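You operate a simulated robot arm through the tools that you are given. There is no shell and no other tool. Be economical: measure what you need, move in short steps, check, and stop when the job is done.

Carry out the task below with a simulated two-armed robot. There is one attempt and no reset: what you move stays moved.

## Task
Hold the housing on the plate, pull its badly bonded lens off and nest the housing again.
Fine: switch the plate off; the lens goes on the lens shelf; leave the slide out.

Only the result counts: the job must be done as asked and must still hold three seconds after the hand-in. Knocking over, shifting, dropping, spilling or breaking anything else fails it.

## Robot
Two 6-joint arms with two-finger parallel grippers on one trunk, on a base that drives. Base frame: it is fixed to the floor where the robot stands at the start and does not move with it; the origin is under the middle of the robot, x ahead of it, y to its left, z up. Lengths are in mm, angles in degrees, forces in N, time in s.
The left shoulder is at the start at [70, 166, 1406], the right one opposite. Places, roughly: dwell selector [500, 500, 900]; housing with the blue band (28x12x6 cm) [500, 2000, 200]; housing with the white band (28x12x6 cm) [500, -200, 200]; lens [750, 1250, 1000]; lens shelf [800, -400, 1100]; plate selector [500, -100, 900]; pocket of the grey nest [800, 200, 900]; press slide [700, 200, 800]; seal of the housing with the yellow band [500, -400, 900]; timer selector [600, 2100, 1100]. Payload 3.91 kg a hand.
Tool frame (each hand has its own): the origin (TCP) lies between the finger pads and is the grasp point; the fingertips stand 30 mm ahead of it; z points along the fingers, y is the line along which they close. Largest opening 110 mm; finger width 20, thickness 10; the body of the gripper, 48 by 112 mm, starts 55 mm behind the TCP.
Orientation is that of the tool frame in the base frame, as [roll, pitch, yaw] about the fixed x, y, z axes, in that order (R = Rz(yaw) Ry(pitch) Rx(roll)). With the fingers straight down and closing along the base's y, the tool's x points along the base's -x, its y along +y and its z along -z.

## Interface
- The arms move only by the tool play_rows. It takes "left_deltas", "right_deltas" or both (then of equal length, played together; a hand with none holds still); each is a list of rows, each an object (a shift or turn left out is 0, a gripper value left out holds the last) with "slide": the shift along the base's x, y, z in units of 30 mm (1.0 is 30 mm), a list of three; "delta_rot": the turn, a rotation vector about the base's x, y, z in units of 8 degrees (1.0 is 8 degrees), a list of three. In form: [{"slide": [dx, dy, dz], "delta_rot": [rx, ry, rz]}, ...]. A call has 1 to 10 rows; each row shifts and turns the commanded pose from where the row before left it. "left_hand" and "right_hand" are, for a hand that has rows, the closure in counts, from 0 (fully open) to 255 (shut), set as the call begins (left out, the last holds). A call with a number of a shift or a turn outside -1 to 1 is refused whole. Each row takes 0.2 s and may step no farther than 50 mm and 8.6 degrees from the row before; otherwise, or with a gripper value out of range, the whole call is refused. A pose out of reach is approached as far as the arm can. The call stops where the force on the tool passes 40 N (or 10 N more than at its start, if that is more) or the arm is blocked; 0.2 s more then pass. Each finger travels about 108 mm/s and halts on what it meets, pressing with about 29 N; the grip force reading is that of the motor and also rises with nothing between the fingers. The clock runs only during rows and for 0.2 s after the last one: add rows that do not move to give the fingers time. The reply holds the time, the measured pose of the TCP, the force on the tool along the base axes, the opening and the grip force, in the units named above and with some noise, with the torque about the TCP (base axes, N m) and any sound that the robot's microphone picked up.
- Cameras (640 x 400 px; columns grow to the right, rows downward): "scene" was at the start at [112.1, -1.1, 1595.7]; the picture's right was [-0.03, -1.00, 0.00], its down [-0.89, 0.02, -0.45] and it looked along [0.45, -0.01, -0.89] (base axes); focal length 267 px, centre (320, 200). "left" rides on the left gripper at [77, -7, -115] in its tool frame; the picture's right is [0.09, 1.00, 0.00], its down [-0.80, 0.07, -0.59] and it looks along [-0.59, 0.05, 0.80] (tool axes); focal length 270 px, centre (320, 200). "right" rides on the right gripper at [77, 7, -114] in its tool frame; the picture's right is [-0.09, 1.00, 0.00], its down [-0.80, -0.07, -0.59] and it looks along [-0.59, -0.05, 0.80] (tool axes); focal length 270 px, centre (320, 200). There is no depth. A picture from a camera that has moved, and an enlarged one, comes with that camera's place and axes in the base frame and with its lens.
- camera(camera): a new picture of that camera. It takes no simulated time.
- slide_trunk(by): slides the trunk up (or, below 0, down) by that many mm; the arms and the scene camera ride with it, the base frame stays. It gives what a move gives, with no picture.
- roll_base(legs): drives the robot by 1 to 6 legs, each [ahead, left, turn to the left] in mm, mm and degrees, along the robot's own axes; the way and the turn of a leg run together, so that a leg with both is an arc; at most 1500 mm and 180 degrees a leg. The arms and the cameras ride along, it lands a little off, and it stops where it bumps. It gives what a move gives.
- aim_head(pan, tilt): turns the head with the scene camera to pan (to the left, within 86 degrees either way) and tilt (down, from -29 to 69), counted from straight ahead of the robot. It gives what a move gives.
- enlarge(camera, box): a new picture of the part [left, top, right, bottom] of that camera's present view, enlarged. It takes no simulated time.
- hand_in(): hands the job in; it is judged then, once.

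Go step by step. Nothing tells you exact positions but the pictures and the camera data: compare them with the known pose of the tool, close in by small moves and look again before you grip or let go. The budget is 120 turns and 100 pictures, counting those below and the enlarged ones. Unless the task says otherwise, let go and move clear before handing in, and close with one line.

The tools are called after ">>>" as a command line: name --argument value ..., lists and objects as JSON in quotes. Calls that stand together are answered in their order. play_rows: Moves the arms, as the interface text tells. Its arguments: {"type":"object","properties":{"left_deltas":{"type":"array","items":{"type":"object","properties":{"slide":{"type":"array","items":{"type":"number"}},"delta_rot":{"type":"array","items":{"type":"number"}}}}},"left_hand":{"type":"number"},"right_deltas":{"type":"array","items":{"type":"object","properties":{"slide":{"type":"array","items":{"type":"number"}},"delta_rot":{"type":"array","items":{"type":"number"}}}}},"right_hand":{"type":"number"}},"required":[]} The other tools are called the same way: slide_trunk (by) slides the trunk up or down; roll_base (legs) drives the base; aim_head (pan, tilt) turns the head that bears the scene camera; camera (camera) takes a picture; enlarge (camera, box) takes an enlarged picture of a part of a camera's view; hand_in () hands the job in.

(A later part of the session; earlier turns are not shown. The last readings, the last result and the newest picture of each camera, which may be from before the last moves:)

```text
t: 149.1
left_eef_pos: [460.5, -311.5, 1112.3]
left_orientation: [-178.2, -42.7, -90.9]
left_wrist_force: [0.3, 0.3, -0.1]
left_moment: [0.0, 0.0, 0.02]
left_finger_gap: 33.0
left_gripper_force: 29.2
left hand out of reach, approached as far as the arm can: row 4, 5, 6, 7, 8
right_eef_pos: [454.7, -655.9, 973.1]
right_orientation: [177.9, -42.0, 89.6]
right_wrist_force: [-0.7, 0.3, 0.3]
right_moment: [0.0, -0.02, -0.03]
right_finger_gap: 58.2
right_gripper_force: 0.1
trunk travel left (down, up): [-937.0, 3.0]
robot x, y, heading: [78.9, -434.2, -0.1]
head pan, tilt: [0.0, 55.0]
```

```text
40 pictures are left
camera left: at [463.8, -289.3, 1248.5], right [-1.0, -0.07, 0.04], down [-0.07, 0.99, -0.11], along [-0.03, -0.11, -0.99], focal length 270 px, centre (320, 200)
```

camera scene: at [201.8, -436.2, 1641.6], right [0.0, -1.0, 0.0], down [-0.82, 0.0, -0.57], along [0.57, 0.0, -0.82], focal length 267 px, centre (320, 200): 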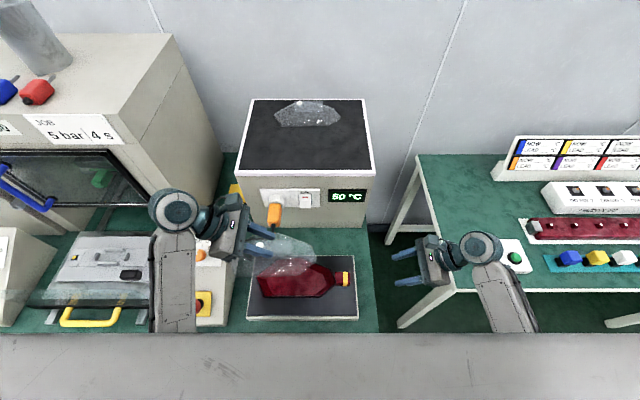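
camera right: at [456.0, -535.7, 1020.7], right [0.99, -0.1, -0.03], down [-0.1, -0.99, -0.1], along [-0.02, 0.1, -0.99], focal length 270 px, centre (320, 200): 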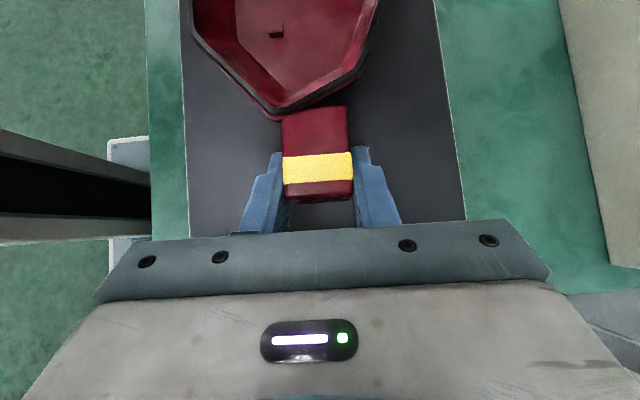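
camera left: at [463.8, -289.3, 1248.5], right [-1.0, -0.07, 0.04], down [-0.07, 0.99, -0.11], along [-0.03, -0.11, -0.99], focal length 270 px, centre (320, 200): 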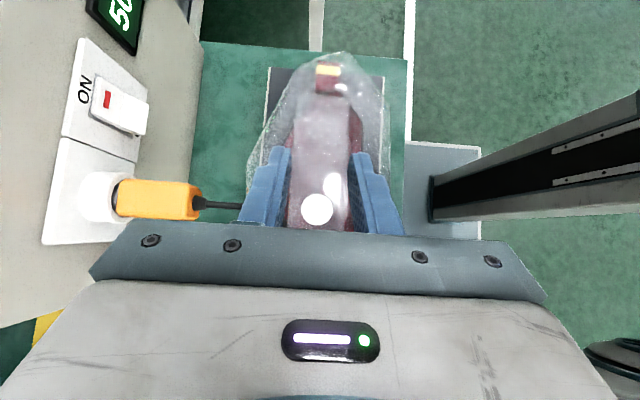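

>>> play_rows --left_deltas '[{"slide": [0.6, 0, 0.3]}, {"slide": [0.6, 0, 0.3]}, {"slide": [0.6, 0, 0.3]}, {"slide": [0.6, 0, 0.4]}, {"slide": [0.6, 0, 0.4]}, {"slide": [0.6, 0, 0.4]}, {}]'

>>> roll_base --legs '[[50, 0, 0]]'

```text
t: 150.7
left_eef_pos: [568.0, -278.8, 1151.3]
left_orientation: [-178.1, -42.9, -91.0]
left_wrist_force: [-0.2, -0.8, -1.0]
left_moment: [0.02, -0.01, 0.02]
left_finger_gap: 33.0
left_gripper_force: 29.4
left hand out of reach, approached as far as the arm can: row 1, 2, 3, 4, 5, 6
right_eef_pos: [452.6, -656.3, 972.8]
right_orientation: [177.7, -41.9, 89.8]
right_wrist_force: [-0.6, 0.1, 0.3]
right_moment: [-0.01, 0.0, 0.03]
right_finger_gap: 58.3
right_gripper_force: 0.0
trunk travel left (down, up): [-937.0, 3.0]
robot x, y, heading: [80.4, -434.2, -0.0]
head pan, tilt: [0.0, 55.0]
```

```text
t: 151.4
left_eef_pos: [567.3, -279.3, 1152.0]
left_orientation: [-178.1, -43.0, -91.2]
left_wrist_force: [0.0, -0.7, -0.4]
left_moment: [0.0, 0.01, -0.01]
left_finger_gap: 33.2
left_gripper_force: 28.9
right_eef_pos: [453.8, -656.3, 972.1]
right_orientation: [177.7, -42.0, 89.7]
right_wrist_force: [0.2, -0.5, 0.2]
right_moment: [0.0, -0.02, -0.02]
right_finger_gap: 58.1
right_gripper_force: 0.2
trunk travel left (down, up): [-937.0, 3.0]
robot x, y, heading: [77.1, -435.0, -0.2]
head pan, tilt: [0.0, 55.0]
stopped in leg 1: the robot was blocked; the commanded pose is now the measured one
```

>>> roll_base --legs '[[-20, 0, 0], [0, -110, 0], [18, 0, 0]]'

>>> play_rows --left_deltas '[{"slide": [0.6, 0, 0.2]}, {"slide": [0.6, 0, 0.2]}, {"slide": [0.6, 0, 0.1]}, {"slide": [0.6, 0, 0]}, {}]' --right_deltas '[{"slide": [-0.7, 0, 0]}, {"slide": [-0.7, 0, 0]}, {"slide": [-0.7, 0, 0]}, {"slide": [-0.7, 0, 0]}, {}]'

>>> aim_head --pan 5 --tilt 40

>>> camera --camera "scene"

>>> camera --camera "left"

```text
t: 153.4
left_eef_pos: [560.7, -389.8, 1154.6]
left_orientation: [-177.8, -42.9, -91.3]
left_wrist_force: [-0.9, 0.7, -1.7]
left_moment: [0.04, -0.05, 0.05]
left_finger_gap: 32.9
left_gripper_force: 28.9
right_eef_pos: [449.6, -765.6, 974.7]
right_orientation: [177.4, -42.0, 89.8]
right_wrist_force: [-0.9, 0.0, 0.4]
right_moment: [0.0, 0.0, -0.01]
right_finger_gap: 58.2
right_gripper_force: 0.0
trunk travel left (down, up): [-937.0, 3.0]
robot x, y, heading: [80.6, -547.3, -0.2]
head pan, tilt: [0.0, 55.0]
```

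```text
t: 154.6
left_eef_pos: [637.9, -390.2, 1166.6]
left_orientation: [-177.8, -43.4, -91.1]
left_wrist_force: [-0.8, 0.4, -0.9]
left_moment: [-0.01, -0.03, -0.01]
left_finger_gap: 33.4
left_gripper_force: 29.0
right_eef_pos: [369.3, -768.2, 972.6]
right_orientation: [177.7, -42.0, 89.7]
right_wrist_force: [-0.5, 0.7, -0.8]
right_moment: [-0.01, -0.04, 0.0]
right_finger_gap: 58.1
right_gripper_force: 0.1
trunk travel left (down, up): [-937.0, 3.0]
robot x, y, heading: [77.0, -548.9, -0.1]
head pan, tilt: [0.0, 55.0]
```

```text
t: 155.4
left_eef_pos: [639.0, -390.0, 1167.2]
left_orientation: [-177.7, -43.3, -91.1]
left_wrist_force: [-0.3, 0.3, -0.7]
left_moment: [0.03, -0.03, 0.01]
left_finger_gap: 33.0
left_gripper_force: 28.9
right_eef_pos: [369.2, -767.1, 972.4]
right_orientation: [177.8, -42.0, 89.6]
right_wrist_force: [-0.6, 0.2, 1.5]
right_moment: [-0.03, 0.03, 0.0]
right_finger_gap: 58.1
right_gripper_force: 0.0
trunk travel left (down, up): [-937.0, 3.0]
robot x, y, heading: [81.3, -548.3, -0.3]
head pan, tilt: [5.0, 40.0]
```

```text
39 pictures are left
camera scene: at [212.5, -539.6, 1662.2], right [0.08, -1.0, 0.0], down [-0.64, -0.05, -0.77], along [0.76, 0.06, -0.64], focal length 267 px, centre (320, 200)
```

scene: 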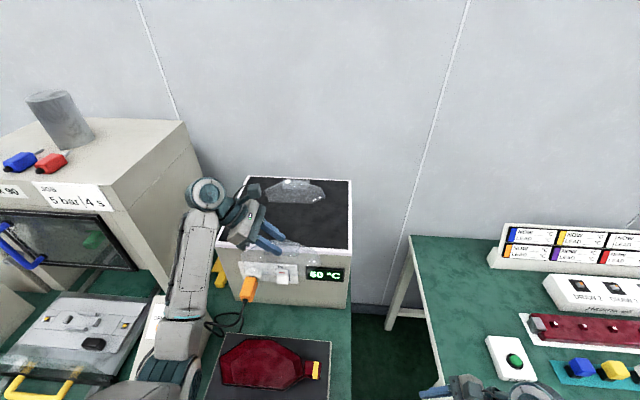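

```text
38 pictures are left
camera left: at [640.8, -367.0, 1302.5], right [-1.0, -0.07, 0.03], down [-0.08, 0.99, -0.12], along [-0.02, -0.12, -0.99], focal length 270 px, centre (320, 200)
```

left: 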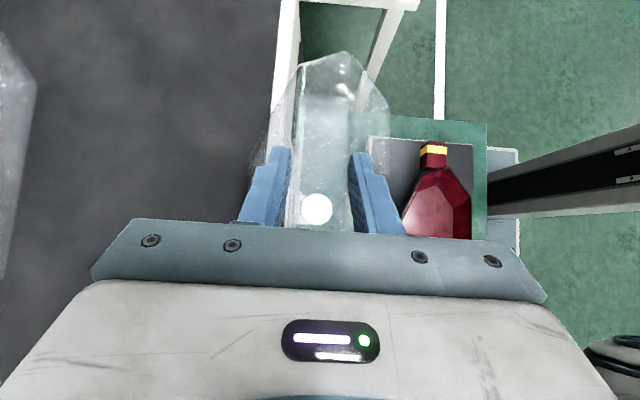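

Shelf front edge is at about x 682, the other lens begins at about x 867. I aim for lens centre x≈772, y≈-400.

>>> play_rows --left_deltas '[{"slide": [0.6, 0, 0]}, {"slide": [0.6, 0, 0]}, {"slide": [0.6, 0, 0]}, {"slide": [0.6, 0, 0]}, {"slide": [0.6, 0, 0]}, {"slide": [0.6, 0, 0]}, {"slide": [0.6, 0, 0]}, {"slide": [0.2, 0, 0]}, {}]'

>>> camera --camera "left"

>>> enlarge --camera "scene" --box '[190, 140, 390, 320]'

```text
t: 157.4
left_eef_pos: [769.2, -391.2, 1166.4]
left_orientation: [-178.1, -42.9, -91.1]
left_wrist_force: [-0.2, -0.5, 0.6]
left_moment: [0.04, 0.08, 0.01]
left_finger_gap: 33.2
left_gripper_force: 28.9
right_eef_pos: [369.3, -766.7, 970.9]
right_orientation: [177.9, -42.0, 89.6]
right_wrist_force: [0.7, -0.1, -1.2]
right_moment: [-0.01, -0.02, -0.02]
right_finger_gap: 58.1
right_gripper_force: 0.0
trunk travel left (down, up): [-937.0, 3.0]
robot x, y, heading: [77.0, -549.7, -0.4]
head pan, tilt: [5.0, 40.0]
```

```text
37 pictures are left
camera left: at [772.6, -368.0, 1302.7], right [-1.0, -0.07, 0.04], down [-0.07, 0.99, -0.11], along [-0.03, -0.11, -0.99], focal length 270 px, centre (320, 200)
```

left: 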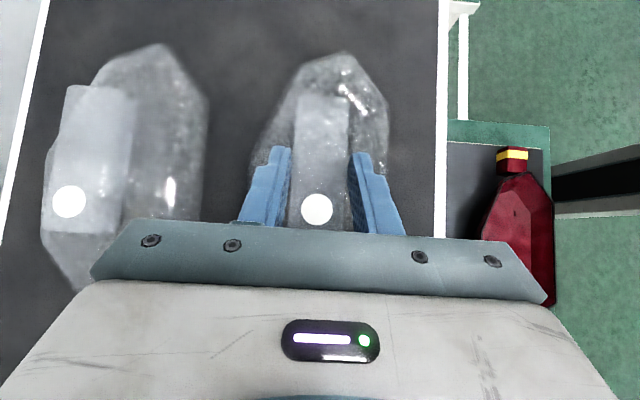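

```text
2.22 times, centred on (290, 230) of scene
camera zoom: at [212.5, -539.9, 1662.3], right [0.08, -1.0, 0.0], down [-0.64, -0.05, -0.77], along [0.76, 0.06, -0.64], focal length 593 px, centre (387, 133)
```

zoom: 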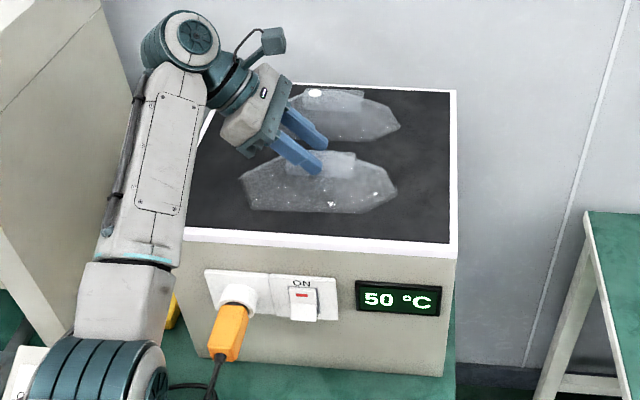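

Well placed. Lowering carefully.

>>> play_rows --left_deltas '[{"slide": [0, 0, -0.4]}, {"slide": [0, 0, -0.3]}, {"slide": [0, 0, -0.2]}, {"slide": [0, 0, -0.1]}, {}]'

>>> enlarge --camera "scene" --box '[230, 160, 370, 260]'

```text
t: 158.0
left_eef_pos: [768.4, -391.6, 1154.2]
left_orientation: [-177.1, -43.1, -91.9]
left_wrist_force: [-3.3, 2.1, 11.1]
left_moment: [0.15, 0.81, -0.22]
left_finger_gap: 33.6
left_gripper_force: 29.3
right_eef_pos: [368.7, -767.4, 973.3]
right_orientation: [177.5, -41.9, 89.9]
right_wrist_force: [-0.5, -0.2, 0.3]
right_moment: [0.03, -0.02, -0.01]
right_finger_gap: 58.6
right_gripper_force: 0.2
trunk travel left (down, up): [-937.0, 3.0]
robot x, y, heading: [77.8, -548.6, -0.0]
head pan, tilt: [5.0, 40.0]
stopped in row 3 (left hand): the force on the tool passed its limit (the readings are from after the stop); the commanded pose is now the measured one
```

```text
4.00 times, centred on (300, 210) of scene
camera zoom: at [209.7, -540.1, 1662.3], right [0.08, -1.0, 0.0], down [-0.64, -0.05, -0.77], along [0.76, 0.07, -0.64], focal length 1067 px, centre (400, 160)
```

zoom: 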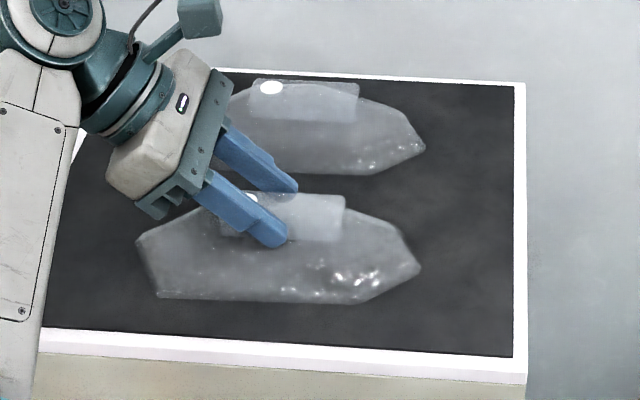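

Contact: the lens sits on the shelf. Open and withdraw upward.

>>> play_rows --left_deltas '[{}, {}, {}]' --left_hand 150

>>> play_rows --left_deltas '[{"slide": [0, 0, 0.3]}, {"slide": [0, 0, 0.4]}, {"slide": [-0.3, 0, 0.5]}, {"slide": [-0.8, 0, 0]}, {"slide": [-0.8, 0, 0]}, {"slide": [-0.8, 0, 0]}, {"slide": [-0.8, 0, 0]}, {}]'

>>> enlarge --camera "scene" --box '[190, 150, 390, 290]'

```text
t: 158.8
left_eef_pos: [770.7, -390.8, 1153.3]
left_orientation: [-176.8, -43.1, -92.0]
left_wrist_force: [6.0, 2.3, 19.5]
left_moment: [-0.18, 0.24, 0.05]
left_finger_gap: 41.8
left_gripper_force: 0.1
right_eef_pos: [369.7, -765.6, 972.7]
right_orientation: [177.7, -42.1, 89.7]
right_wrist_force: [-0.8, -0.7, -0.4]
right_moment: [0.01, 0.0, 0.04]
right_finger_gap: 58.1
right_gripper_force: 0.1
trunk travel left (down, up): [-937.0, 3.0]
robot x, y, heading: [77.4, -548.1, 0.1]
head pan, tilt: [5.0, 40.0]
```

```text
t: 160.6
left_eef_pos: [667.8, -390.6, 1183.4]
left_orientation: [-176.7, -43.4, -91.6]
left_wrist_force: [0.1, -0.8, 0.3]
left_moment: [-0.01, -0.01, 0.03]
left_finger_gap: 45.2
left_gripper_force: 0.1
left hand out of reach, approached as far as the arm can: row 7
right_eef_pos: [369.8, -767.5, 971.2]
right_orientation: [177.8, -42.0, 89.7]
right_wrist_force: [-0.4, 0.3, 1.3]
right_moment: [-0.02, -0.01, -0.04]
right_finger_gap: 58.3
right_gripper_force: 0.1
trunk travel left (down, up): [-937.0, 3.0]
robot x, y, heading: [77.0, -549.4, 0.0]
head pan, tilt: [5.0, 40.0]
```

```text
2.86 times, centred on (290, 220) of scene
camera zoom: at [213.2, -540.1, 1662.3], right [0.08, -1.0, 0.0], down [-0.64, -0.05, -0.77], along [0.76, 0.06, -0.64], focal length 762 px, centre (406, 143)
```

zoom: 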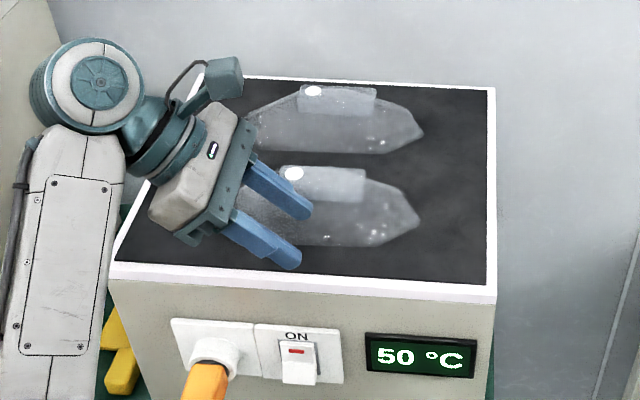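

Lens rests on the shelf. Now retract the left hand and look at the empty housing from above.

>>> play_rows --left_deltas '[{"slide": [-0.8, 0, -0.3]}, {"slide": [-0.8, 0, -0.3]}, {"slide": [-0.8, 0, -0.5]}, {"slide": [-0.8, 0, -0.5]}, {"slide": [-0.8, 0, -0.7]}, {"slide": [-0.8, 0, -0.7]}, {"slide": [-0.8, 0, -0.7]}, {"slide": [-0.8, 0, -0.3]}, {"slide": [-0.5, 0, 0]}, {}]' --right_deltas '[{"slide": [0.7, 0, 0.2]}, {"slide": [0.7, 0, 0.2]}, {"slide": [0.7, 0, 0]}, {"slide": [0.7, 0, 0]}, {}, {}, {}, {}, {}, {}]'

>>> roll_base --legs '[[-20, 0, 0], [0, 110, 0]]'

>>> camera --camera "left"

>>> aim_head --pan 10 --tilt 55

>>> camera --camera "scene"

```text
t: 162.8
left_eef_pos: [461.2, -388.3, 1064.8]
left_orientation: [-177.3, -43.2, -91.6]
left_wrist_force: [0.0, -0.3, 0.1]
left_moment: [-0.02, 0.0, 0.02]
left_finger_gap: 44.9
left_gripper_force: 0.1
right_eef_pos: [453.5, -767.8, 981.9]
right_orientation: [177.9, -42.0, 89.6]
right_wrist_force: [0.0, 0.1, 0.9]
right_moment: [0.03, 0.0, -0.01]
right_finger_gap: 58.0
right_gripper_force: 0.0
trunk travel left (down, up): [-937.0, 3.0]
robot x, y, heading: [80.2, -546.5, 0.1]
head pan, tilt: [5.0, 40.0]
```

```text
t: 164.4
left_eef_pos: [440.6, -283.1, 1066.0]
left_orientation: [-177.3, -42.8, -91.5]
left_wrist_force: [0.2, 0.0, -0.3]
left_moment: [0.0, 0.01, 0.03]
left_finger_gap: 45.4
left_gripper_force: 0.1
right_eef_pos: [434.1, -661.1, 982.7]
right_orientation: [177.8, -42.1, 89.7]
right_wrist_force: [0.4, 0.3, -0.1]
right_moment: [0.05, 0.01, 0.01]
right_finger_gap: 58.2
right_gripper_force: 0.0
trunk travel left (down, up): [-937.0, 3.0]
robot x, y, heading: [57.5, -440.2, 0.0]
head pan, tilt: [5.0, 40.0]
```

```text
33 pictures are left
camera left: at [442.1, -260.5, 1201.0], right [-1.0, -0.07, 0.02], down [-0.07, 0.99, -0.11], along [-0.02, -0.12, -0.99], focal length 270 px, centre (320, 200)
```

left: 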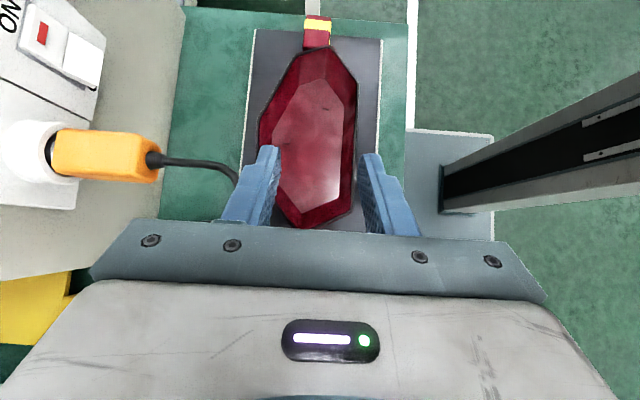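

```text
t: 165.2
left_eef_pos: [439.5, -278.6, 1065.7]
left_orientation: [-177.1, -43.2, -91.7]
left_wrist_force: [0.0, -0.3, 0.1]
left_moment: [-0.01, 0.04, 0.01]
left_finger_gap: 45.3
left_gripper_force: 0.0
right_eef_pos: [433.4, -657.0, 982.3]
right_orientation: [177.7, -42.0, 89.7]
right_wrist_force: [0.2, 0.6, 0.6]
right_moment: [-0.03, 0.01, -0.01]
right_finger_gap: 57.9
right_gripper_force: 0.1
trunk travel left (down, up): [-937.0, 3.0]
robot x, y, heading: [59.7, -437.5, -0.1]
head pan, tilt: [10.0, 55.0]
```

```text
32 pictures are left
camera scene: at [178.8, -424.8, 1641.7], right [0.17, -0.99, 0.0], down [-0.81, -0.14, -0.57], along [0.57, 0.1, -0.82], focal length 267 px, centre (320, 200)
```

scene: 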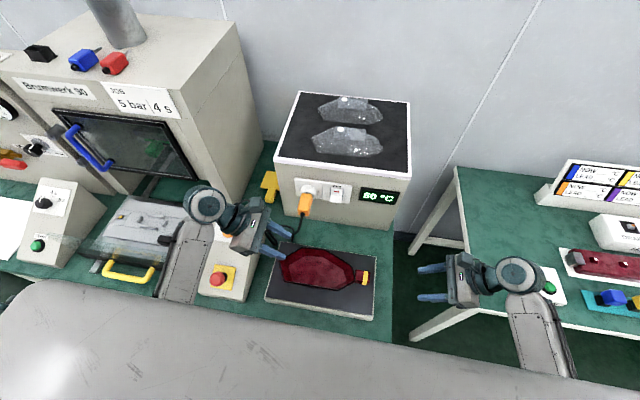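

>>> enlarge --camera "left" --box '[220, 10, 400, 240]'

>>> enlarge --camera "scene" --box '[60, 180, 200, 290]'

```text
1.74 times, centred on (310, 125) of left
camera zoom: at [441.7, -256.3, 1200.5], right [-1.0, -0.07, 0.02], down [-0.07, 0.99, -0.12], along [-0.02, -0.12, -0.99], focal length 470 px, centre (337, 330)
```

zoom: 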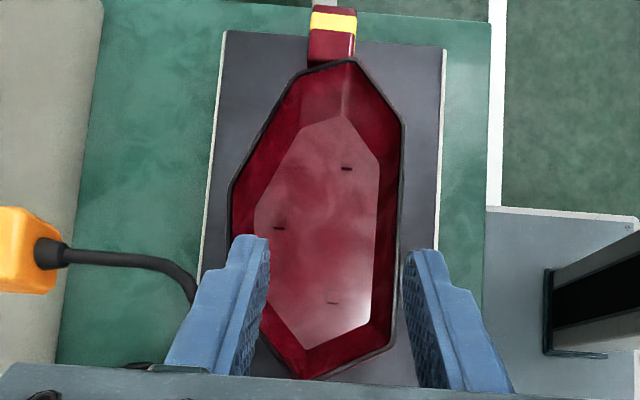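

```text
3.64 times, centred on (130, 235) of scene
camera zoom: at [178.8, -424.8, 1641.7], right [0.17, -0.99, 0.0], down [-0.81, -0.14, -0.57], along [0.57, 0.1, -0.82], focal length 970 px, centre (1011, 73)
```

zoom: 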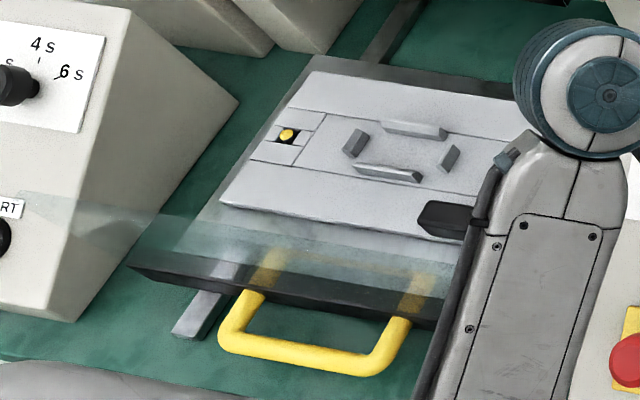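

The empty housing is a bowl centred at about (453,-370), rim z≈900, front wall at x≈399. Plan: right hand on the tail again, left hand pinching the front wall, carry with both, moving the base. First position both.

>>> play_rows --left_deltas '[{"slide": [-0.6, -0.5, -0.6]}, {"slide": [-0.7, -0.5, -0.8]}, {"slide": [0, 0, -0.8]}, {"slide": [0, 0, -0.8]}, {"slide": [0, 0, -0.8]}, {"slide": [0, 0, -0.5]}, {}, {}]' --right_deltas '[{"slide": [0.35, 1, 0]}, {"slide": [0.35, 1, 0]}, {"slide": [0, 1, 0]}, {"slide": [0, 1, 0]}, {"slide": [0, 0.65, -0.7]}, {"slide": [0, 0, -0.8]}, {"slide": [0, 0, -0.8]}, {}]'

>>> camera --camera "left"

>>> camera --camera "right"

```text
t: 167.0
left_eef_pos: [402.4, -309.5, 934.6]
left_orientation: [-177.2, -43.1, -91.5]
left_wrist_force: [0.2, -1.4, -0.7]
left_moment: [0.02, 0.04, -0.01]
left_finger_gap: 45.5
left_gripper_force: 0.0
right_eef_pos: [453.2, -517.4, 912.1]
right_orientation: [177.7, -42.0, 89.8]
right_wrist_force: [0.1, -0.1, -0.5]
right_moment: [0.01, -0.01, -0.01]
right_finger_gap: 58.4
right_gripper_force: 0.0
trunk travel left (down, up): [-937.0, 3.0]
robot x, y, heading: [57.2, -440.2, -0.1]
head pan, tilt: [10.0, 55.0]
```

```text
29 pictures are left
camera left: at [403.7, -286.5, 1070.8], right [-1.0, -0.07, 0.02], down [-0.07, 0.99, -0.12], along [-0.02, -0.12, -0.99], focal length 270 px, centre (320, 200)
```

left: 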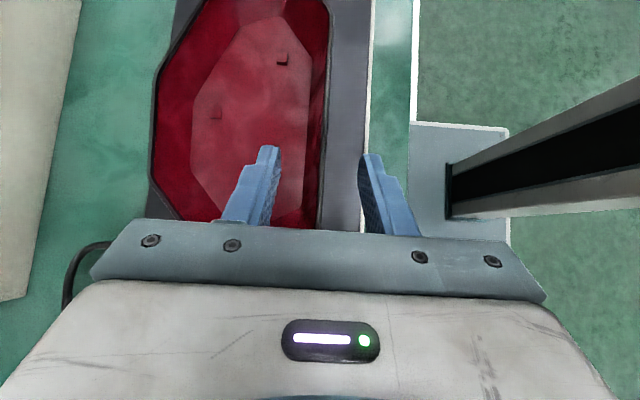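

```text
28 pictures are left
camera right: at [456.2, -536.3, 1050.0], right [0.99, -0.1, -0.03], down [-0.1, -0.99, -0.1], along [-0.02, 0.1, -0.99], focal length 270 px, centre (320, 200)
```

right: 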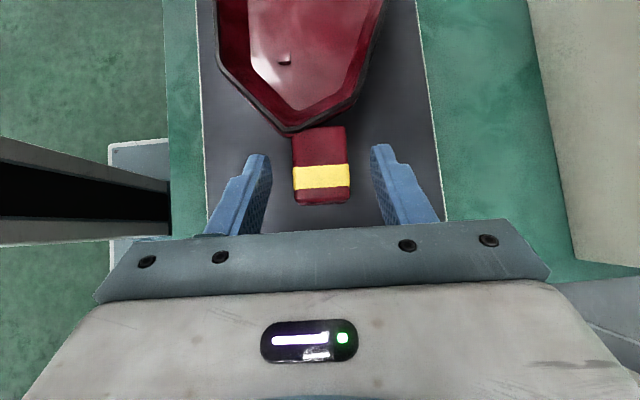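

>>> play_rows --left_deltas '[{"slide": [0, 0, -0.4]}, {"slide": [0, 0, -0.3]}, {"slide": [0, 0, -0.2]}, {}]' --right_deltas '[{"slide": [0, 0, -0.4]}, {"slide": [0, 0, -0.3]}, {"slide": [0, 0, -0.2]}, {}]'

>>> play_rows --left_deltas '[{}, {}, {}, {}]' --right_deltas '[{}, {}, {}, {}]' --right_hand 255 --left_hand 255

>>> camera --camera "left"

```text
t: 168.0
left_eef_pos: [401.6, -309.1, 908.7]
left_orientation: [-177.2, -43.0, -91.5]
left_wrist_force: [-0.4, -0.7, 0.6]
left_moment: [0.0, 0.01, 0.01]
left_finger_gap: 45.4
left_gripper_force: 0.0
right_eef_pos: [454.3, -518.9, 887.3]
right_orientation: [177.7, -42.0, 89.7]
right_wrist_force: [0.9, -1.3, -0.2]
right_moment: [-0.03, -0.01, -0.03]
right_finger_gap: 57.9
right_gripper_force: 0.0
trunk travel left (down, up): [-937.0, 3.0]
robot x, y, heading: [59.5, -438.2, -0.4]
head pan, tilt: [10.0, 55.0]
```

```text
t: 169.0
left_eef_pos: [402.0, -308.1, 909.8]
left_orientation: [-177.1, -43.1, -91.6]
left_wrist_force: [5.1, 1.5, 1.6]
left_moment: [0.02, -0.74, 0.57]
left_finger_gap: 9.1
left_gripper_force: 28.3
right_eef_pos: [453.7, -517.9, 886.4]
right_orientation: [177.8, -42.0, 89.8]
right_wrist_force: [-4.8, -1.4, 0.7]
right_moment: [-0.17, 0.5, 0.6]
right_finger_gap: 31.5
right_gripper_force: 28.8
trunk travel left (down, up): [-937.0, 3.0]
robot x, y, heading: [58.4, -438.0, 0.1]
head pan, tilt: [10.0, 55.0]
```

```text
27 pictures are left
camera left: at [403.4, -286.8, 1044.5], right [-1.0, -0.07, 0.02], down [-0.07, 0.99, -0.12], along [-0.01, -0.12, -0.99], focal length 270 px, centre (320, 200)
```

left: 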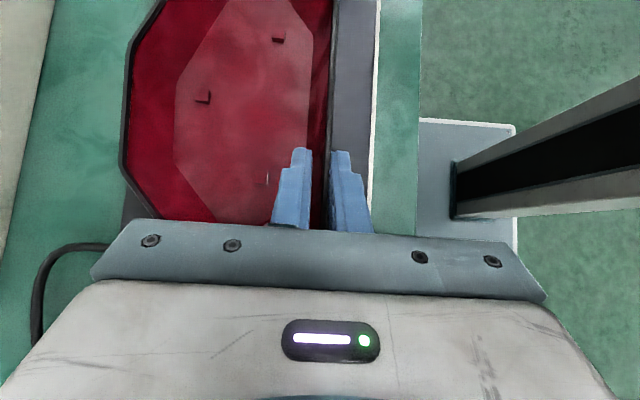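

Both grips hold. Lift together gently.

>>> play_rows --left_deltas '[{"slide": [0, 0, 0.15]}, {"slide": [0, 0, 0.15]}, {"slide": [0, 0, 0.2]}, {"slide": [0, 0, 0.3]}, {}]' --right_deltas '[{"slide": [0, 0, 0.15]}, {"slide": [0, 0, 0.15]}, {"slide": [0, 0, 0.2]}, {"slide": [0, 0, 0.3]}, {}]'

>>> enlarge --camera "scene" --box '[200, 180, 440, 330]'

```text
t: 170.2
left_eef_pos: [403.0, -310.6, 933.5]
left_orientation: [-177.1, -43.1, -91.7]
left_wrist_force: [8.2, -12.6, 4.3]
left_moment: [-0.69, -0.78, 0.43]
left_finger_gap: 9.0
left_gripper_force: 28.6
right_eef_pos: [454.7, -518.7, 911.9]
right_orientation: [177.8, -42.0, 89.6]
right_wrist_force: [-8.1, 12.9, -5.9]
right_moment: [-0.55, 0.4, 0.58]
right_finger_gap: 31.4
right_gripper_force: 28.8
trunk travel left (down, up): [-937.0, 3.0]
robot x, y, heading: [60.7, -442.2, -0.2]
head pan, tilt: [10.0, 55.0]
```

```text
2.67 times, centred on (320, 255) of scene
camera zoom: at [179.6, -426.7, 1641.6], right [0.17, -0.98, 0.0], down [-0.81, -0.14, -0.57], along [0.56, 0.1, -0.82], focal length 712 px, centre (320, 53)
```

zoom: 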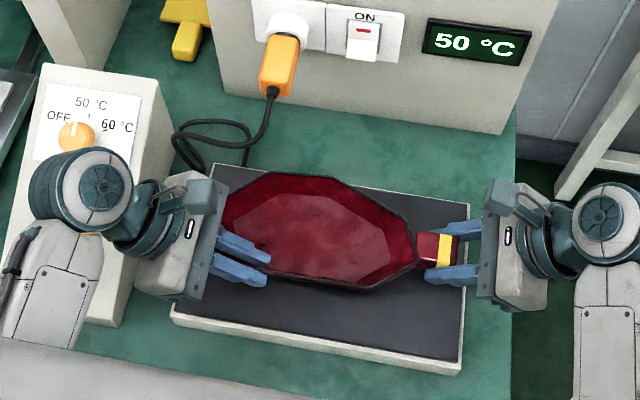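

It lifts level and light. Raise more and drive back, left and look.

>>> play_rows --left_deltas '[{"slide": [0, 0, 0.4]}, {"slide": [0, 0, 0.4]}, {"slide": [0, 0, 0.4]}, {"slide": [0, 0, 0.3]}, {}]' --right_deltas '[{"slide": [0, 0, 0.4]}, {"slide": [0, 0, 0.4]}, {"slide": [0, 0, 0.4]}, {"slide": [0, 0, 0.3]}, {}]'

>>> roll_base --legs '[[-230, 0, 0], [0, 588, 0]]'

>>> camera --camera "scene"

```text
t: 171.4
left_eef_pos: [400.6, -309.6, 978.3]
left_orientation: [-177.2, -43.1, -91.5]
left_wrist_force: [11.3, -15.1, -1.9]
left_moment: [-0.21, -0.8, 0.61]
left_finger_gap: 9.1
left_gripper_force: 29.3
right_eef_pos: [454.3, -519.0, 955.3]
right_orientation: [177.9, -42.1, 89.8]
right_wrist_force: [-10.7, 14.3, 0.0]
right_moment: [0.13, 0.66, 0.84]
right_finger_gap: 31.6
right_gripper_force: 28.7
trunk travel left (down, up): [-937.0, 3.0]
robot x, y, heading: [61.1, -440.9, -0.0]
head pan, tilt: [10.0, 55.0]
```

```text
t: 176.1
left_eef_pos: [174.2, 286.3, 977.8]
left_orientation: [-177.1, -43.0, -91.6]
left_wrist_force: [6.6, -4.3, 1.8]
left_moment: [-0.35, -0.75, 0.5]
left_finger_gap: 8.9
left_gripper_force: 29.4
right_eef_pos: [228.9, 77.2, 956.0]
right_orientation: [177.7, -42.0, 89.7]
right_wrist_force: [-7.8, 3.1, -2.8]
right_moment: [-0.35, 0.51, 0.77]
right_finger_gap: 31.9
right_gripper_force: 29.1
trunk travel left (down, up): [-937.0, 3.0]
robot x, y, heading: [-168.0, 156.7, -0.2]
head pan, tilt: [10.0, 55.0]
```

```text
25 pictures are left
camera scene: at [-47.2, 168.5, 1641.6], right [0.17, -0.99, 0.0], down [-0.81, -0.14, -0.57], along [0.56, 0.1, -0.82], focal length 267 px, centre (320, 200)
```

scene: 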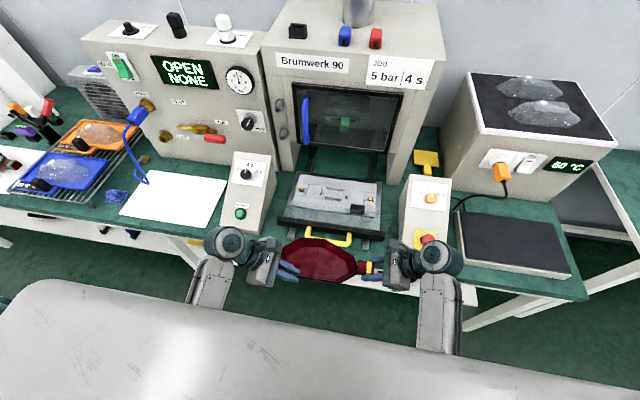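

>>> enlarge --camera "scene" --box '[270, 150, 410, 260]'

```text
3.64 times, centred on (340, 205) of scene
camera zoom: at [-47.2, 168.5, 1641.6], right [0.17, -0.99, 0.0], down [-0.81, -0.14, -0.57], along [0.56, 0.1, -0.82], focal length 970 px, centre (247, 182)
```

zoom: 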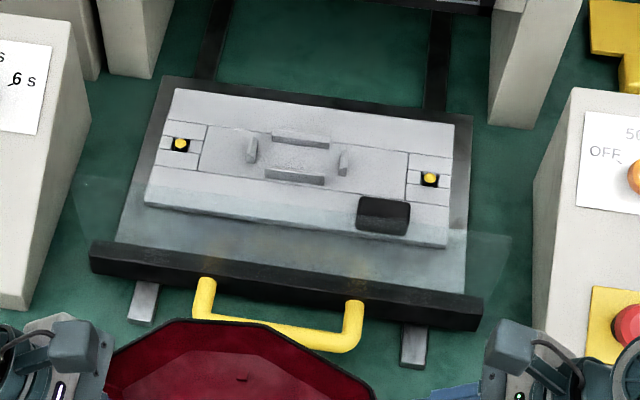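

Pocket centre triangulates to about (534,216.5). Drive forward over it, still high.

>>> roll_base --legs '[[215, -7, 0]]'

>>> camera --camera "scene"

```text
t: 177.7
left_eef_pos: [381.0, 278.0, 979.3]
left_orientation: [-176.9, -43.1, -92.0]
left_wrist_force: [3.6, 2.6, 1.2]
left_moment: [-0.1, -0.68, 0.49]
left_finger_gap: 9.2
left_gripper_force: 29.7
right_eef_pos: [433.3, 68.6, 956.3]
right_orientation: [177.7, -41.8, 89.7]
right_wrist_force: [-3.7, -2.9, -2.7]
right_moment: [-0.22, 0.54, 0.45]
right_finger_gap: 31.7
right_gripper_force: 28.7
trunk travel left (down, up): [-937.0, 3.0]
robot x, y, heading: [42.2, 148.5, -0.5]
head pan, tilt: [10.0, 55.0]
```

```text
23 pictures are left
camera scene: at [157.0, 162.3, 1641.9], right [0.17, -0.99, 0.0], down [-0.81, -0.14, -0.58], along [0.57, 0.1, -0.82], focal length 267 px, centre (320, 200)
```

scene: 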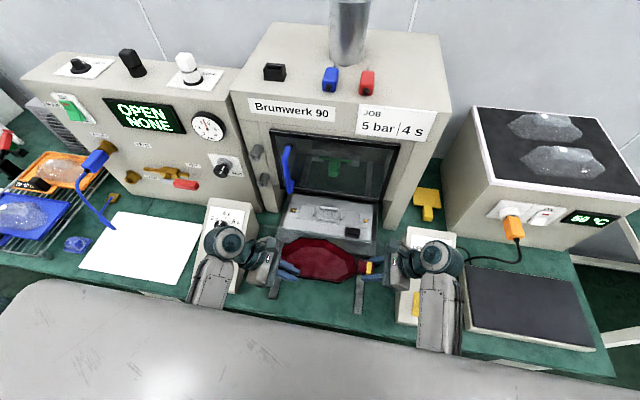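

>>> enlarge --camera "scene" --box '[250, 170, 400, 320]'

```text
2.67 times, centred on (325, 245) of scene
camera zoom: at [157.0, 162.3, 1641.9], right [0.17, -0.99, 0.0], down [-0.81, -0.14, -0.58], along [0.57, 0.1, -0.82], focal length 712 px, centre (307, 80)
```

zoom: 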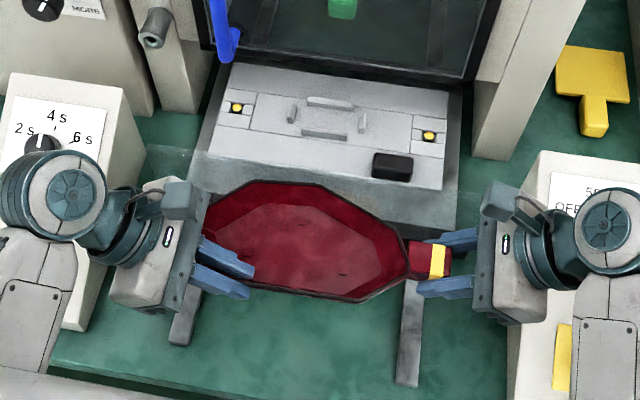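

The slide got pushed in about 110 mm during the drive. I back off to see what touched.

>>> roll_base --legs '[[-120, 0, 0]]'

>>> enlarge --camera "scene" --box '[200, 150, 440, 330]'

```text
t: 178.9
left_eef_pos: [265.2, 278.9, 977.8]
left_orientation: [-177.3, -43.1, -91.8]
left_wrist_force: [5.0, 2.8, 1.0]
left_moment: [0.04, -0.67, 0.56]
left_finger_gap: 8.6
left_gripper_force: 29.1
right_eef_pos: [319.7, 69.6, 953.6]
right_orientation: [178.0, -42.0, 89.4]
right_wrist_force: [-4.2, -2.3, -2.0]
right_moment: [-0.25, 0.54, 0.71]
right_finger_gap: 31.9
right_gripper_force: 29.5
trunk travel left (down, up): [-937.0, 3.0]
robot x, y, heading: [-71.9, 150.9, -0.0]
head pan, tilt: [10.0, 55.0]
```

```text
2.22 times, centred on (320, 240) of scene
camera zoom: at [44.8, 162.6, 1641.4], right [0.17, -0.99, 0.0], down [-0.81, -0.14, -0.57], along [0.56, 0.1, -0.82], focal length 593 px, centre (320, 111)
```

zoom: 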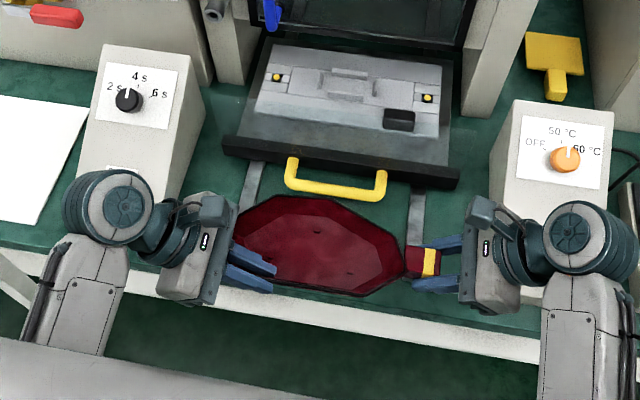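

The housing evidently dragged on the slide's front while driving forward. Safest is to put it back on the plate, pull the slide out again and then come in from higher up.

>>> roll_base --legs '[[-110, 0, 0], [0, -587, 0], [243, 0, 0]]'

>>> camera --camera "scene"

```text
t: 184.5
left_eef_pos: [399.2, -312.6, 979.5]
left_orientation: [-176.9, -43.1, -91.8]
left_wrist_force: [4.3, 0.5, 1.1]
left_moment: [-0.16, -0.68, 0.52]
left_finger_gap: 8.4
left_gripper_force: 28.7
right_eef_pos: [452.7, -520.3, 956.2]
right_orientation: [177.8, -41.9, 89.7]
right_wrist_force: [-4.1, -0.6, -2.6]
right_moment: [-0.24, 0.5, 0.4]
right_finger_gap: 31.9
right_gripper_force: 28.9
trunk travel left (down, up): [-937.0, 3.0]
robot x, y, heading: [54.6, -441.5, -0.4]
head pan, tilt: [10.0, 55.0]
```

```text
20 pictures are left
camera scene: at [176.3, -427.7, 1641.8], right [0.17, -0.99, 0.0], down [-0.81, -0.14, -0.57], along [0.57, 0.1, -0.82], focal length 267 px, centre (320, 200)
```

scene: 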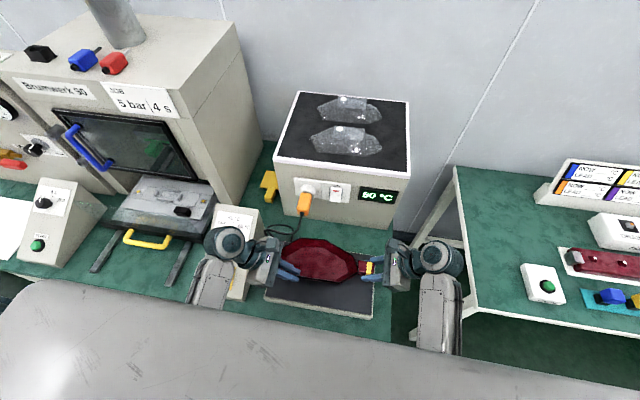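

>>> play_rows --left_deltas '[{"slide": [0, 0, -0.5]}, {"slide": [0, 0, -0.5]}, {"slide": [0, 0, -0.5]}, {"slide": [0, 0, -0.4]}, {"slide": [0, 0, -0.2]}, {"slide": [0, 0, -0.15]}, {}]' --right_deltas '[{"slide": [0, 0, -0.5]}, {"slide": [0, 0, -0.5]}, {"slide": [0, 0, -0.5]}, {"slide": [0, 0, -0.4]}, {"slide": [0, 0, -0.2]}, {"slide": [0, 0, -0.15]}, {}]'

```text
t: 186.1
left_eef_pos: [400.9, -311.6, 910.0]
left_orientation: [-177.0, -43.1, -91.7]
left_wrist_force: [6.9, -5.6, -0.4]
left_moment: [-0.36, -0.72, 0.52]
left_finger_gap: 8.4
left_gripper_force: 28.8
right_eef_pos: [453.5, -521.3, 886.2]
right_orientation: [178.0, -42.0, 89.6]
right_wrist_force: [-6.7, 4.9, -1.6]
right_moment: [-0.06, 0.5, 0.6]
right_finger_gap: 31.9
right_gripper_force: 29.3
trunk travel left (down, up): [-937.0, 3.0]
robot x, y, heading: [57.4, -438.8, 0.0]
head pan, tilt: [10.0, 55.0]
```

>>> play_rows --left_deltas '[{}, {}, {"slide": [0, 0.1, 0.6]}, {"slide": [0, 0.3, 0.8]}, {"slide": [0, 0.5, 0.8]}, {"slide": [0, 0.5, 0.8]}, {}]' --right_deltas '[{}, {}, {"slide": [0, -0.3, 0.6]}, {"slide": [0, -0.5, 0.8]}, {"slide": [0, -0.8, 0.8]}, {"slide": [0, -1, 0.5]}, {"slide": [0, -0.6, 0.3]}]' --left_hand 150 --right_hand 120

>>> roll_base --legs '[[-180, 0, 0], [0, 480, 0]]'

>>> camera --camera "scene"

```text
t: 187.7
left_eef_pos: [402.3, -270.1, 1000.7]
left_orientation: [-177.1, -43.1, -91.7]
left_wrist_force: [0.4, 0.1, 0.2]
left_moment: [0.0, 0.01, 0.01]
left_finger_gap: 45.3
left_gripper_force: 0.0
right_eef_pos: [454.2, -617.4, 978.6]
right_orientation: [178.0, -42.0, 89.6]
right_wrist_force: [0.4, -0.1, 0.3]
right_moment: [-0.01, 0.0, -0.01]
right_finger_gap: 58.1
right_gripper_force: 0.1
trunk travel left (down, up): [-937.0, 3.0]
robot x, y, heading: [55.0, -441.3, 0.1]
head pan, tilt: [10.0, 55.0]
```

```text
t: 191.7
left_eef_pos: [225.2, 221.6, 1000.7]
left_orientation: [-177.1, -43.0, -91.8]
left_wrist_force: [-0.5, -0.4, 0.1]
left_moment: [0.02, 0.01, -0.03]
left_finger_gap: 45.3
left_gripper_force: 0.0
right_eef_pos: [277.7, -127.0, 978.1]
right_orientation: [177.9, -42.1, 89.6]
right_wrist_force: [-0.2, -0.2, 0.4]
right_moment: [0.02, 0.0, 0.03]
right_finger_gap: 58.3
right_gripper_force: 0.0
trunk travel left (down, up): [-937.0, 3.0]
robot x, y, heading: [-119.0, 48.2, 0.1]
head pan, tilt: [10.0, 55.0]
```

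```text
19 pictures are left
camera scene: at [1.9, 60.9, 1641.6], right [0.17, -0.99, 0.0], down [-0.81, -0.14, -0.57], along [0.57, 0.1, -0.82], focal length 267 px, centre (320, 200)
```

scene: 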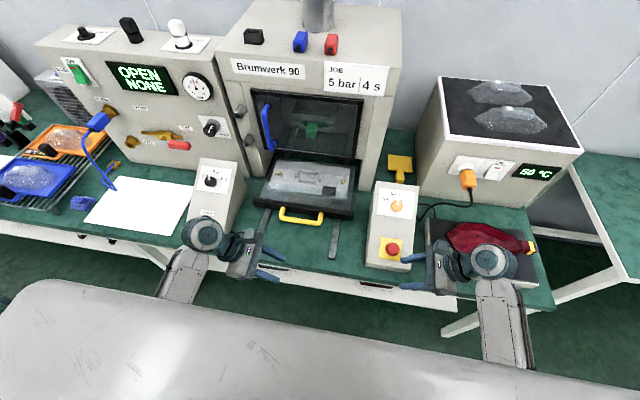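

The slide's handle is at about (459,211). Bring the left hand above it.

>>> roll_base --legs '[[100, 0, 0]]'

>>> play_rows --left_deltas '[{"slide": [0.8, 0, 0]}, {"slide": [0.8, 0, 0]}, {"slide": [0.8, 0, -0.5]}, {"slide": [0.8, 0, -0.6]}, {"slide": [0.9, 0, -0.6]}, {}]' --left_hand 176

>>> camera --camera "left"

```text
t: 192.8
left_eef_pos: [323.9, 220.8, 1002.9]
left_orientation: [-176.9, -43.1, -91.9]
left_wrist_force: [-0.2, 1.0, -1.2]
left_moment: [0.0, -0.03, 0.0]
left_finger_gap: 45.4
left_gripper_force: 0.1
right_eef_pos: [376.3, -128.1, 978.9]
right_orientation: [177.7, -41.9, 89.6]
right_wrist_force: [0.2, 0.7, 0.6]
right_moment: [-0.01, -0.02, 0.03]
right_finger_gap: 58.2
right_gripper_force: 0.0
trunk travel left (down, up): [-937.0, 3.0]
robot x, y, heading: [-18.5, 48.0, -0.8]
head pan, tilt: [10.0, 55.0]
```

```text
t: 194.2
left_eef_pos: [451.7, 219.9, 951.1]
left_orientation: [-177.1, -43.1, -91.9]
left_wrist_force: [0.7, 0.2, -0.1]
left_moment: [0.01, 0.01, -0.04]
left_finger_gap: 34.1
left_gripper_force: 0.0
right_eef_pos: [379.5, -125.9, 977.8]
right_orientation: [177.9, -41.8, 89.4]
right_wrist_force: [0.0, -0.7, 0.7]
right_moment: [0.01, -0.01, 0.03]
right_finger_gap: 58.2
right_gripper_force: 0.0
trunk travel left (down, up): [-937.0, 3.0]
robot x, y, heading: [-20.3, 44.8, -0.2]
head pan, tilt: [10.0, 55.0]
```

```text
18 pictures are left
camera left: at [453.2, 242.6, 1086.6], right [-1.0, -0.07, 0.02], down [-0.07, 0.99, -0.12], along [-0.02, -0.12, -0.99], focal length 270 px, centre (320, 200)
```

left: 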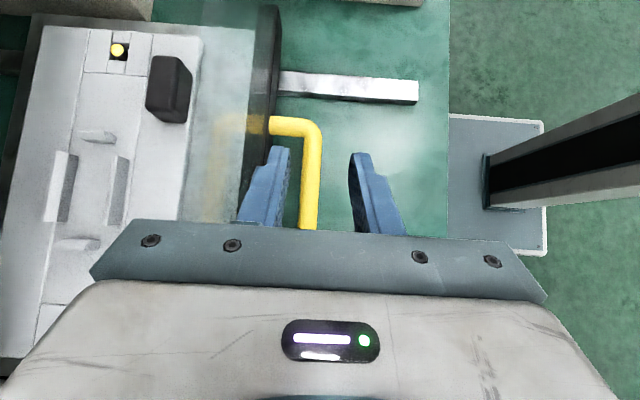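

There is a clear upright guard on the slide front (top about z 1005, x≈488) — that is what was pushed. I hook the handle with only the inner finger of the wide-open hand so the body stays in front of the guard.

>>> play_rows --left_deltas '[{"slide": [-0.6, 0, 0.2]}, {"slide": [-0.55, 0, 0]}, {}, {"slide": [0, 0, -0.8]}, {"slide": [0, 0, -0.8]}, {"slide": [0, 0, -0.8]}, {}]' --left_hand 0

>>> camera --camera "left"

```text
t: 195.8
left_eef_pos: [416.4, 221.1, 883.9]
left_orientation: [-177.1, -43.1, -91.8]
left_wrist_force: [-0.3, -0.4, -0.4]
left_moment: [-0.02, -0.01, 0.03]
left_finger_gap: 109.9
left_gripper_force: 0.1
right_eef_pos: [378.9, -127.1, 978.2]
right_orientation: [177.9, -41.8, 89.3]
right_wrist_force: [-0.3, 0.9, 0.2]
right_moment: [0.03, -0.01, 0.0]
right_finger_gap: 58.2
right_gripper_force: 0.0
trunk travel left (down, up): [-937.0, 3.0]
robot x, y, heading: [-16.3, 50.7, -0.3]
head pan, tilt: [10.0, 55.0]
```

```text
17 pictures are left
camera left: at [418.2, 243.7, 1018.9], right [-1.0, -0.07, 0.02], down [-0.07, 0.99, -0.12], along [-0.02, -0.12, -0.99], focal length 270 px, centre (320, 200)
```

left: 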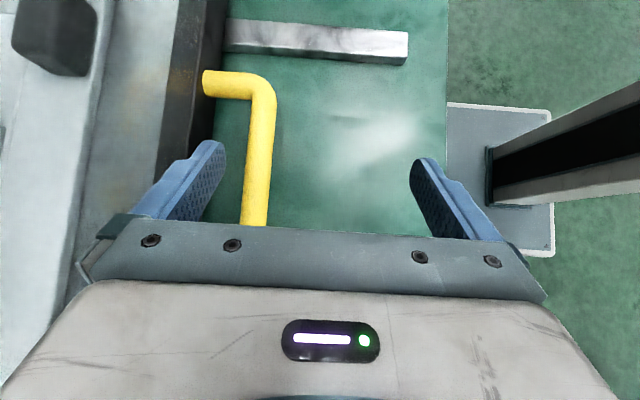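

>>> play_rows --left_deltas '[{"slide": [0, 0, -0.5]}, {"slide": [0, 0, -0.45]}, {}]'

>>> play_rows --left_deltas '[{"slide": [-0.4, 0, 0]}, {"slide": [-0.5, 0, 0]}, {"slide": [-0.5, 0, 0]}, {"slide": [-0.5, 0, 0]}, {"slide": [-0.5, 0, 0]}, {}]'

>>> camera --camera "left"

```text
t: 196.6
left_eef_pos: [417.1, 221.0, 853.7]
left_orientation: [-176.9, -43.0, -91.9]
left_wrist_force: [-1.2, -0.1, 0.7]
left_moment: [0.03, -0.03, 0.01]
left_finger_gap: 109.9
left_gripper_force: 0.0
right_eef_pos: [379.1, -126.1, 978.4]
right_orientation: [177.9, -41.9, 89.6]
right_wrist_force: [0.4, 0.1, -0.3]
right_moment: [0.02, -0.01, -0.03]
right_finger_gap: 58.2
right_gripper_force: 0.1
trunk travel left (down, up): [-937.0, 3.0]
robot x, y, heading: [-16.6, 53.7, -0.0]
head pan, tilt: [10.0, 55.0]
```

```text
t: 198.0
left_eef_pos: [344.1, 219.2, 854.7]
left_orientation: [-177.1, -43.1, -91.9]
left_wrist_force: [0.0, 1.4, 0.0]
left_moment: [0.03, 0.06, 0.0]
left_finger_gap: 109.9
left_gripper_force: 0.0
right_eef_pos: [377.8, -127.4, 978.9]
right_orientation: [178.0, -41.9, 89.4]
right_wrist_force: [-0.5, 0.1, -0.3]
right_moment: [0.01, 0.0, 0.03]
right_finger_gap: 58.3
right_gripper_force: 0.0
trunk travel left (down, up): [-937.0, 3.0]
robot x, y, heading: [-14.8, 49.0, -0.0]
head pan, tilt: [10.0, 55.0]
```

```text
16 pictures are left
camera left: at [345.0, 242.0, 991.2], right [-1.0, -0.07, 0.02], down [-0.07, 0.99, -0.12], along [-0.02, -0.12, -0.99], focal length 270 px, centre (320, 200)
```

left: 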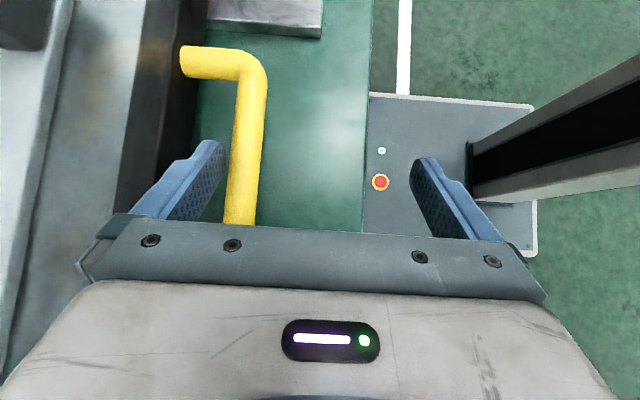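

The slide follows. Continue pulling to the end stop.

>>> roll_base --legs '[[-60, 0, 0]]'

>>> roll_base --legs '[[-25, 0, 0]]'

>>> camera --camera "scene"

```text
t: 199.0
left_eef_pos: [284.2, 219.7, 854.9]
left_orientation: [-177.4, -43.2, -91.6]
left_wrist_force: [0.4, 0.0, -0.3]
left_moment: [0.02, -0.03, -0.01]
left_finger_gap: 109.9
left_gripper_force: 0.1
right_eef_pos: [319.6, -126.6, 977.8]
right_orientation: [178.0, -42.0, 89.4]
right_wrist_force: [0.1, -0.3, 0.1]
right_moment: [0.0, -0.01, 0.0]
right_finger_gap: 58.2
right_gripper_force: 0.0
trunk travel left (down, up): [-937.0, 3.0]
robot x, y, heading: [-79.1, 49.7, -0.4]
head pan, tilt: [10.0, 55.0]
```

```text
t: 199.8
left_eef_pos: [278.0, 218.9, 859.0]
left_orientation: [-175.4, -43.0, -92.6]
left_wrist_force: [11.0, 0.5, -4.2]
left_moment: [0.09, -0.04, 0.15]
left_finger_gap: 110.0
left_gripper_force: 0.0
right_eef_pos: [304.4, -125.4, 978.0]
right_orientation: [178.1, -41.9, 89.2]
right_wrist_force: [-0.2, 0.2, -0.3]
right_moment: [0.0, -0.01, -0.01]
right_finger_gap: 58.0
right_gripper_force: 0.1
trunk travel left (down, up): [-937.0, 3.0]
robot x, y, heading: [-92.7, 49.2, -0.2]
head pan, tilt: [10.0, 55.0]
stopped in leg 1: the force on the tool passed its limit (the readings are from after the stop); the commanded pose is now the measured one
```

```text
15 pictures are left
camera scene: at [30.3, 62.5, 1641.4], right [0.17, -0.99, 0.0], down [-0.81, -0.14, -0.57], along [0.56, 0.1, -0.82], focal length 267 px, centre (320, 200)
```

scene: 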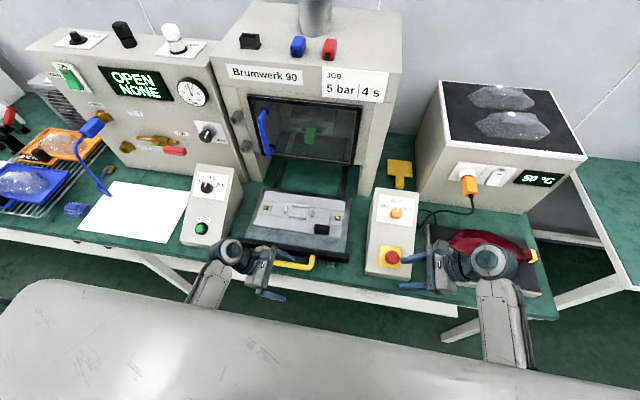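

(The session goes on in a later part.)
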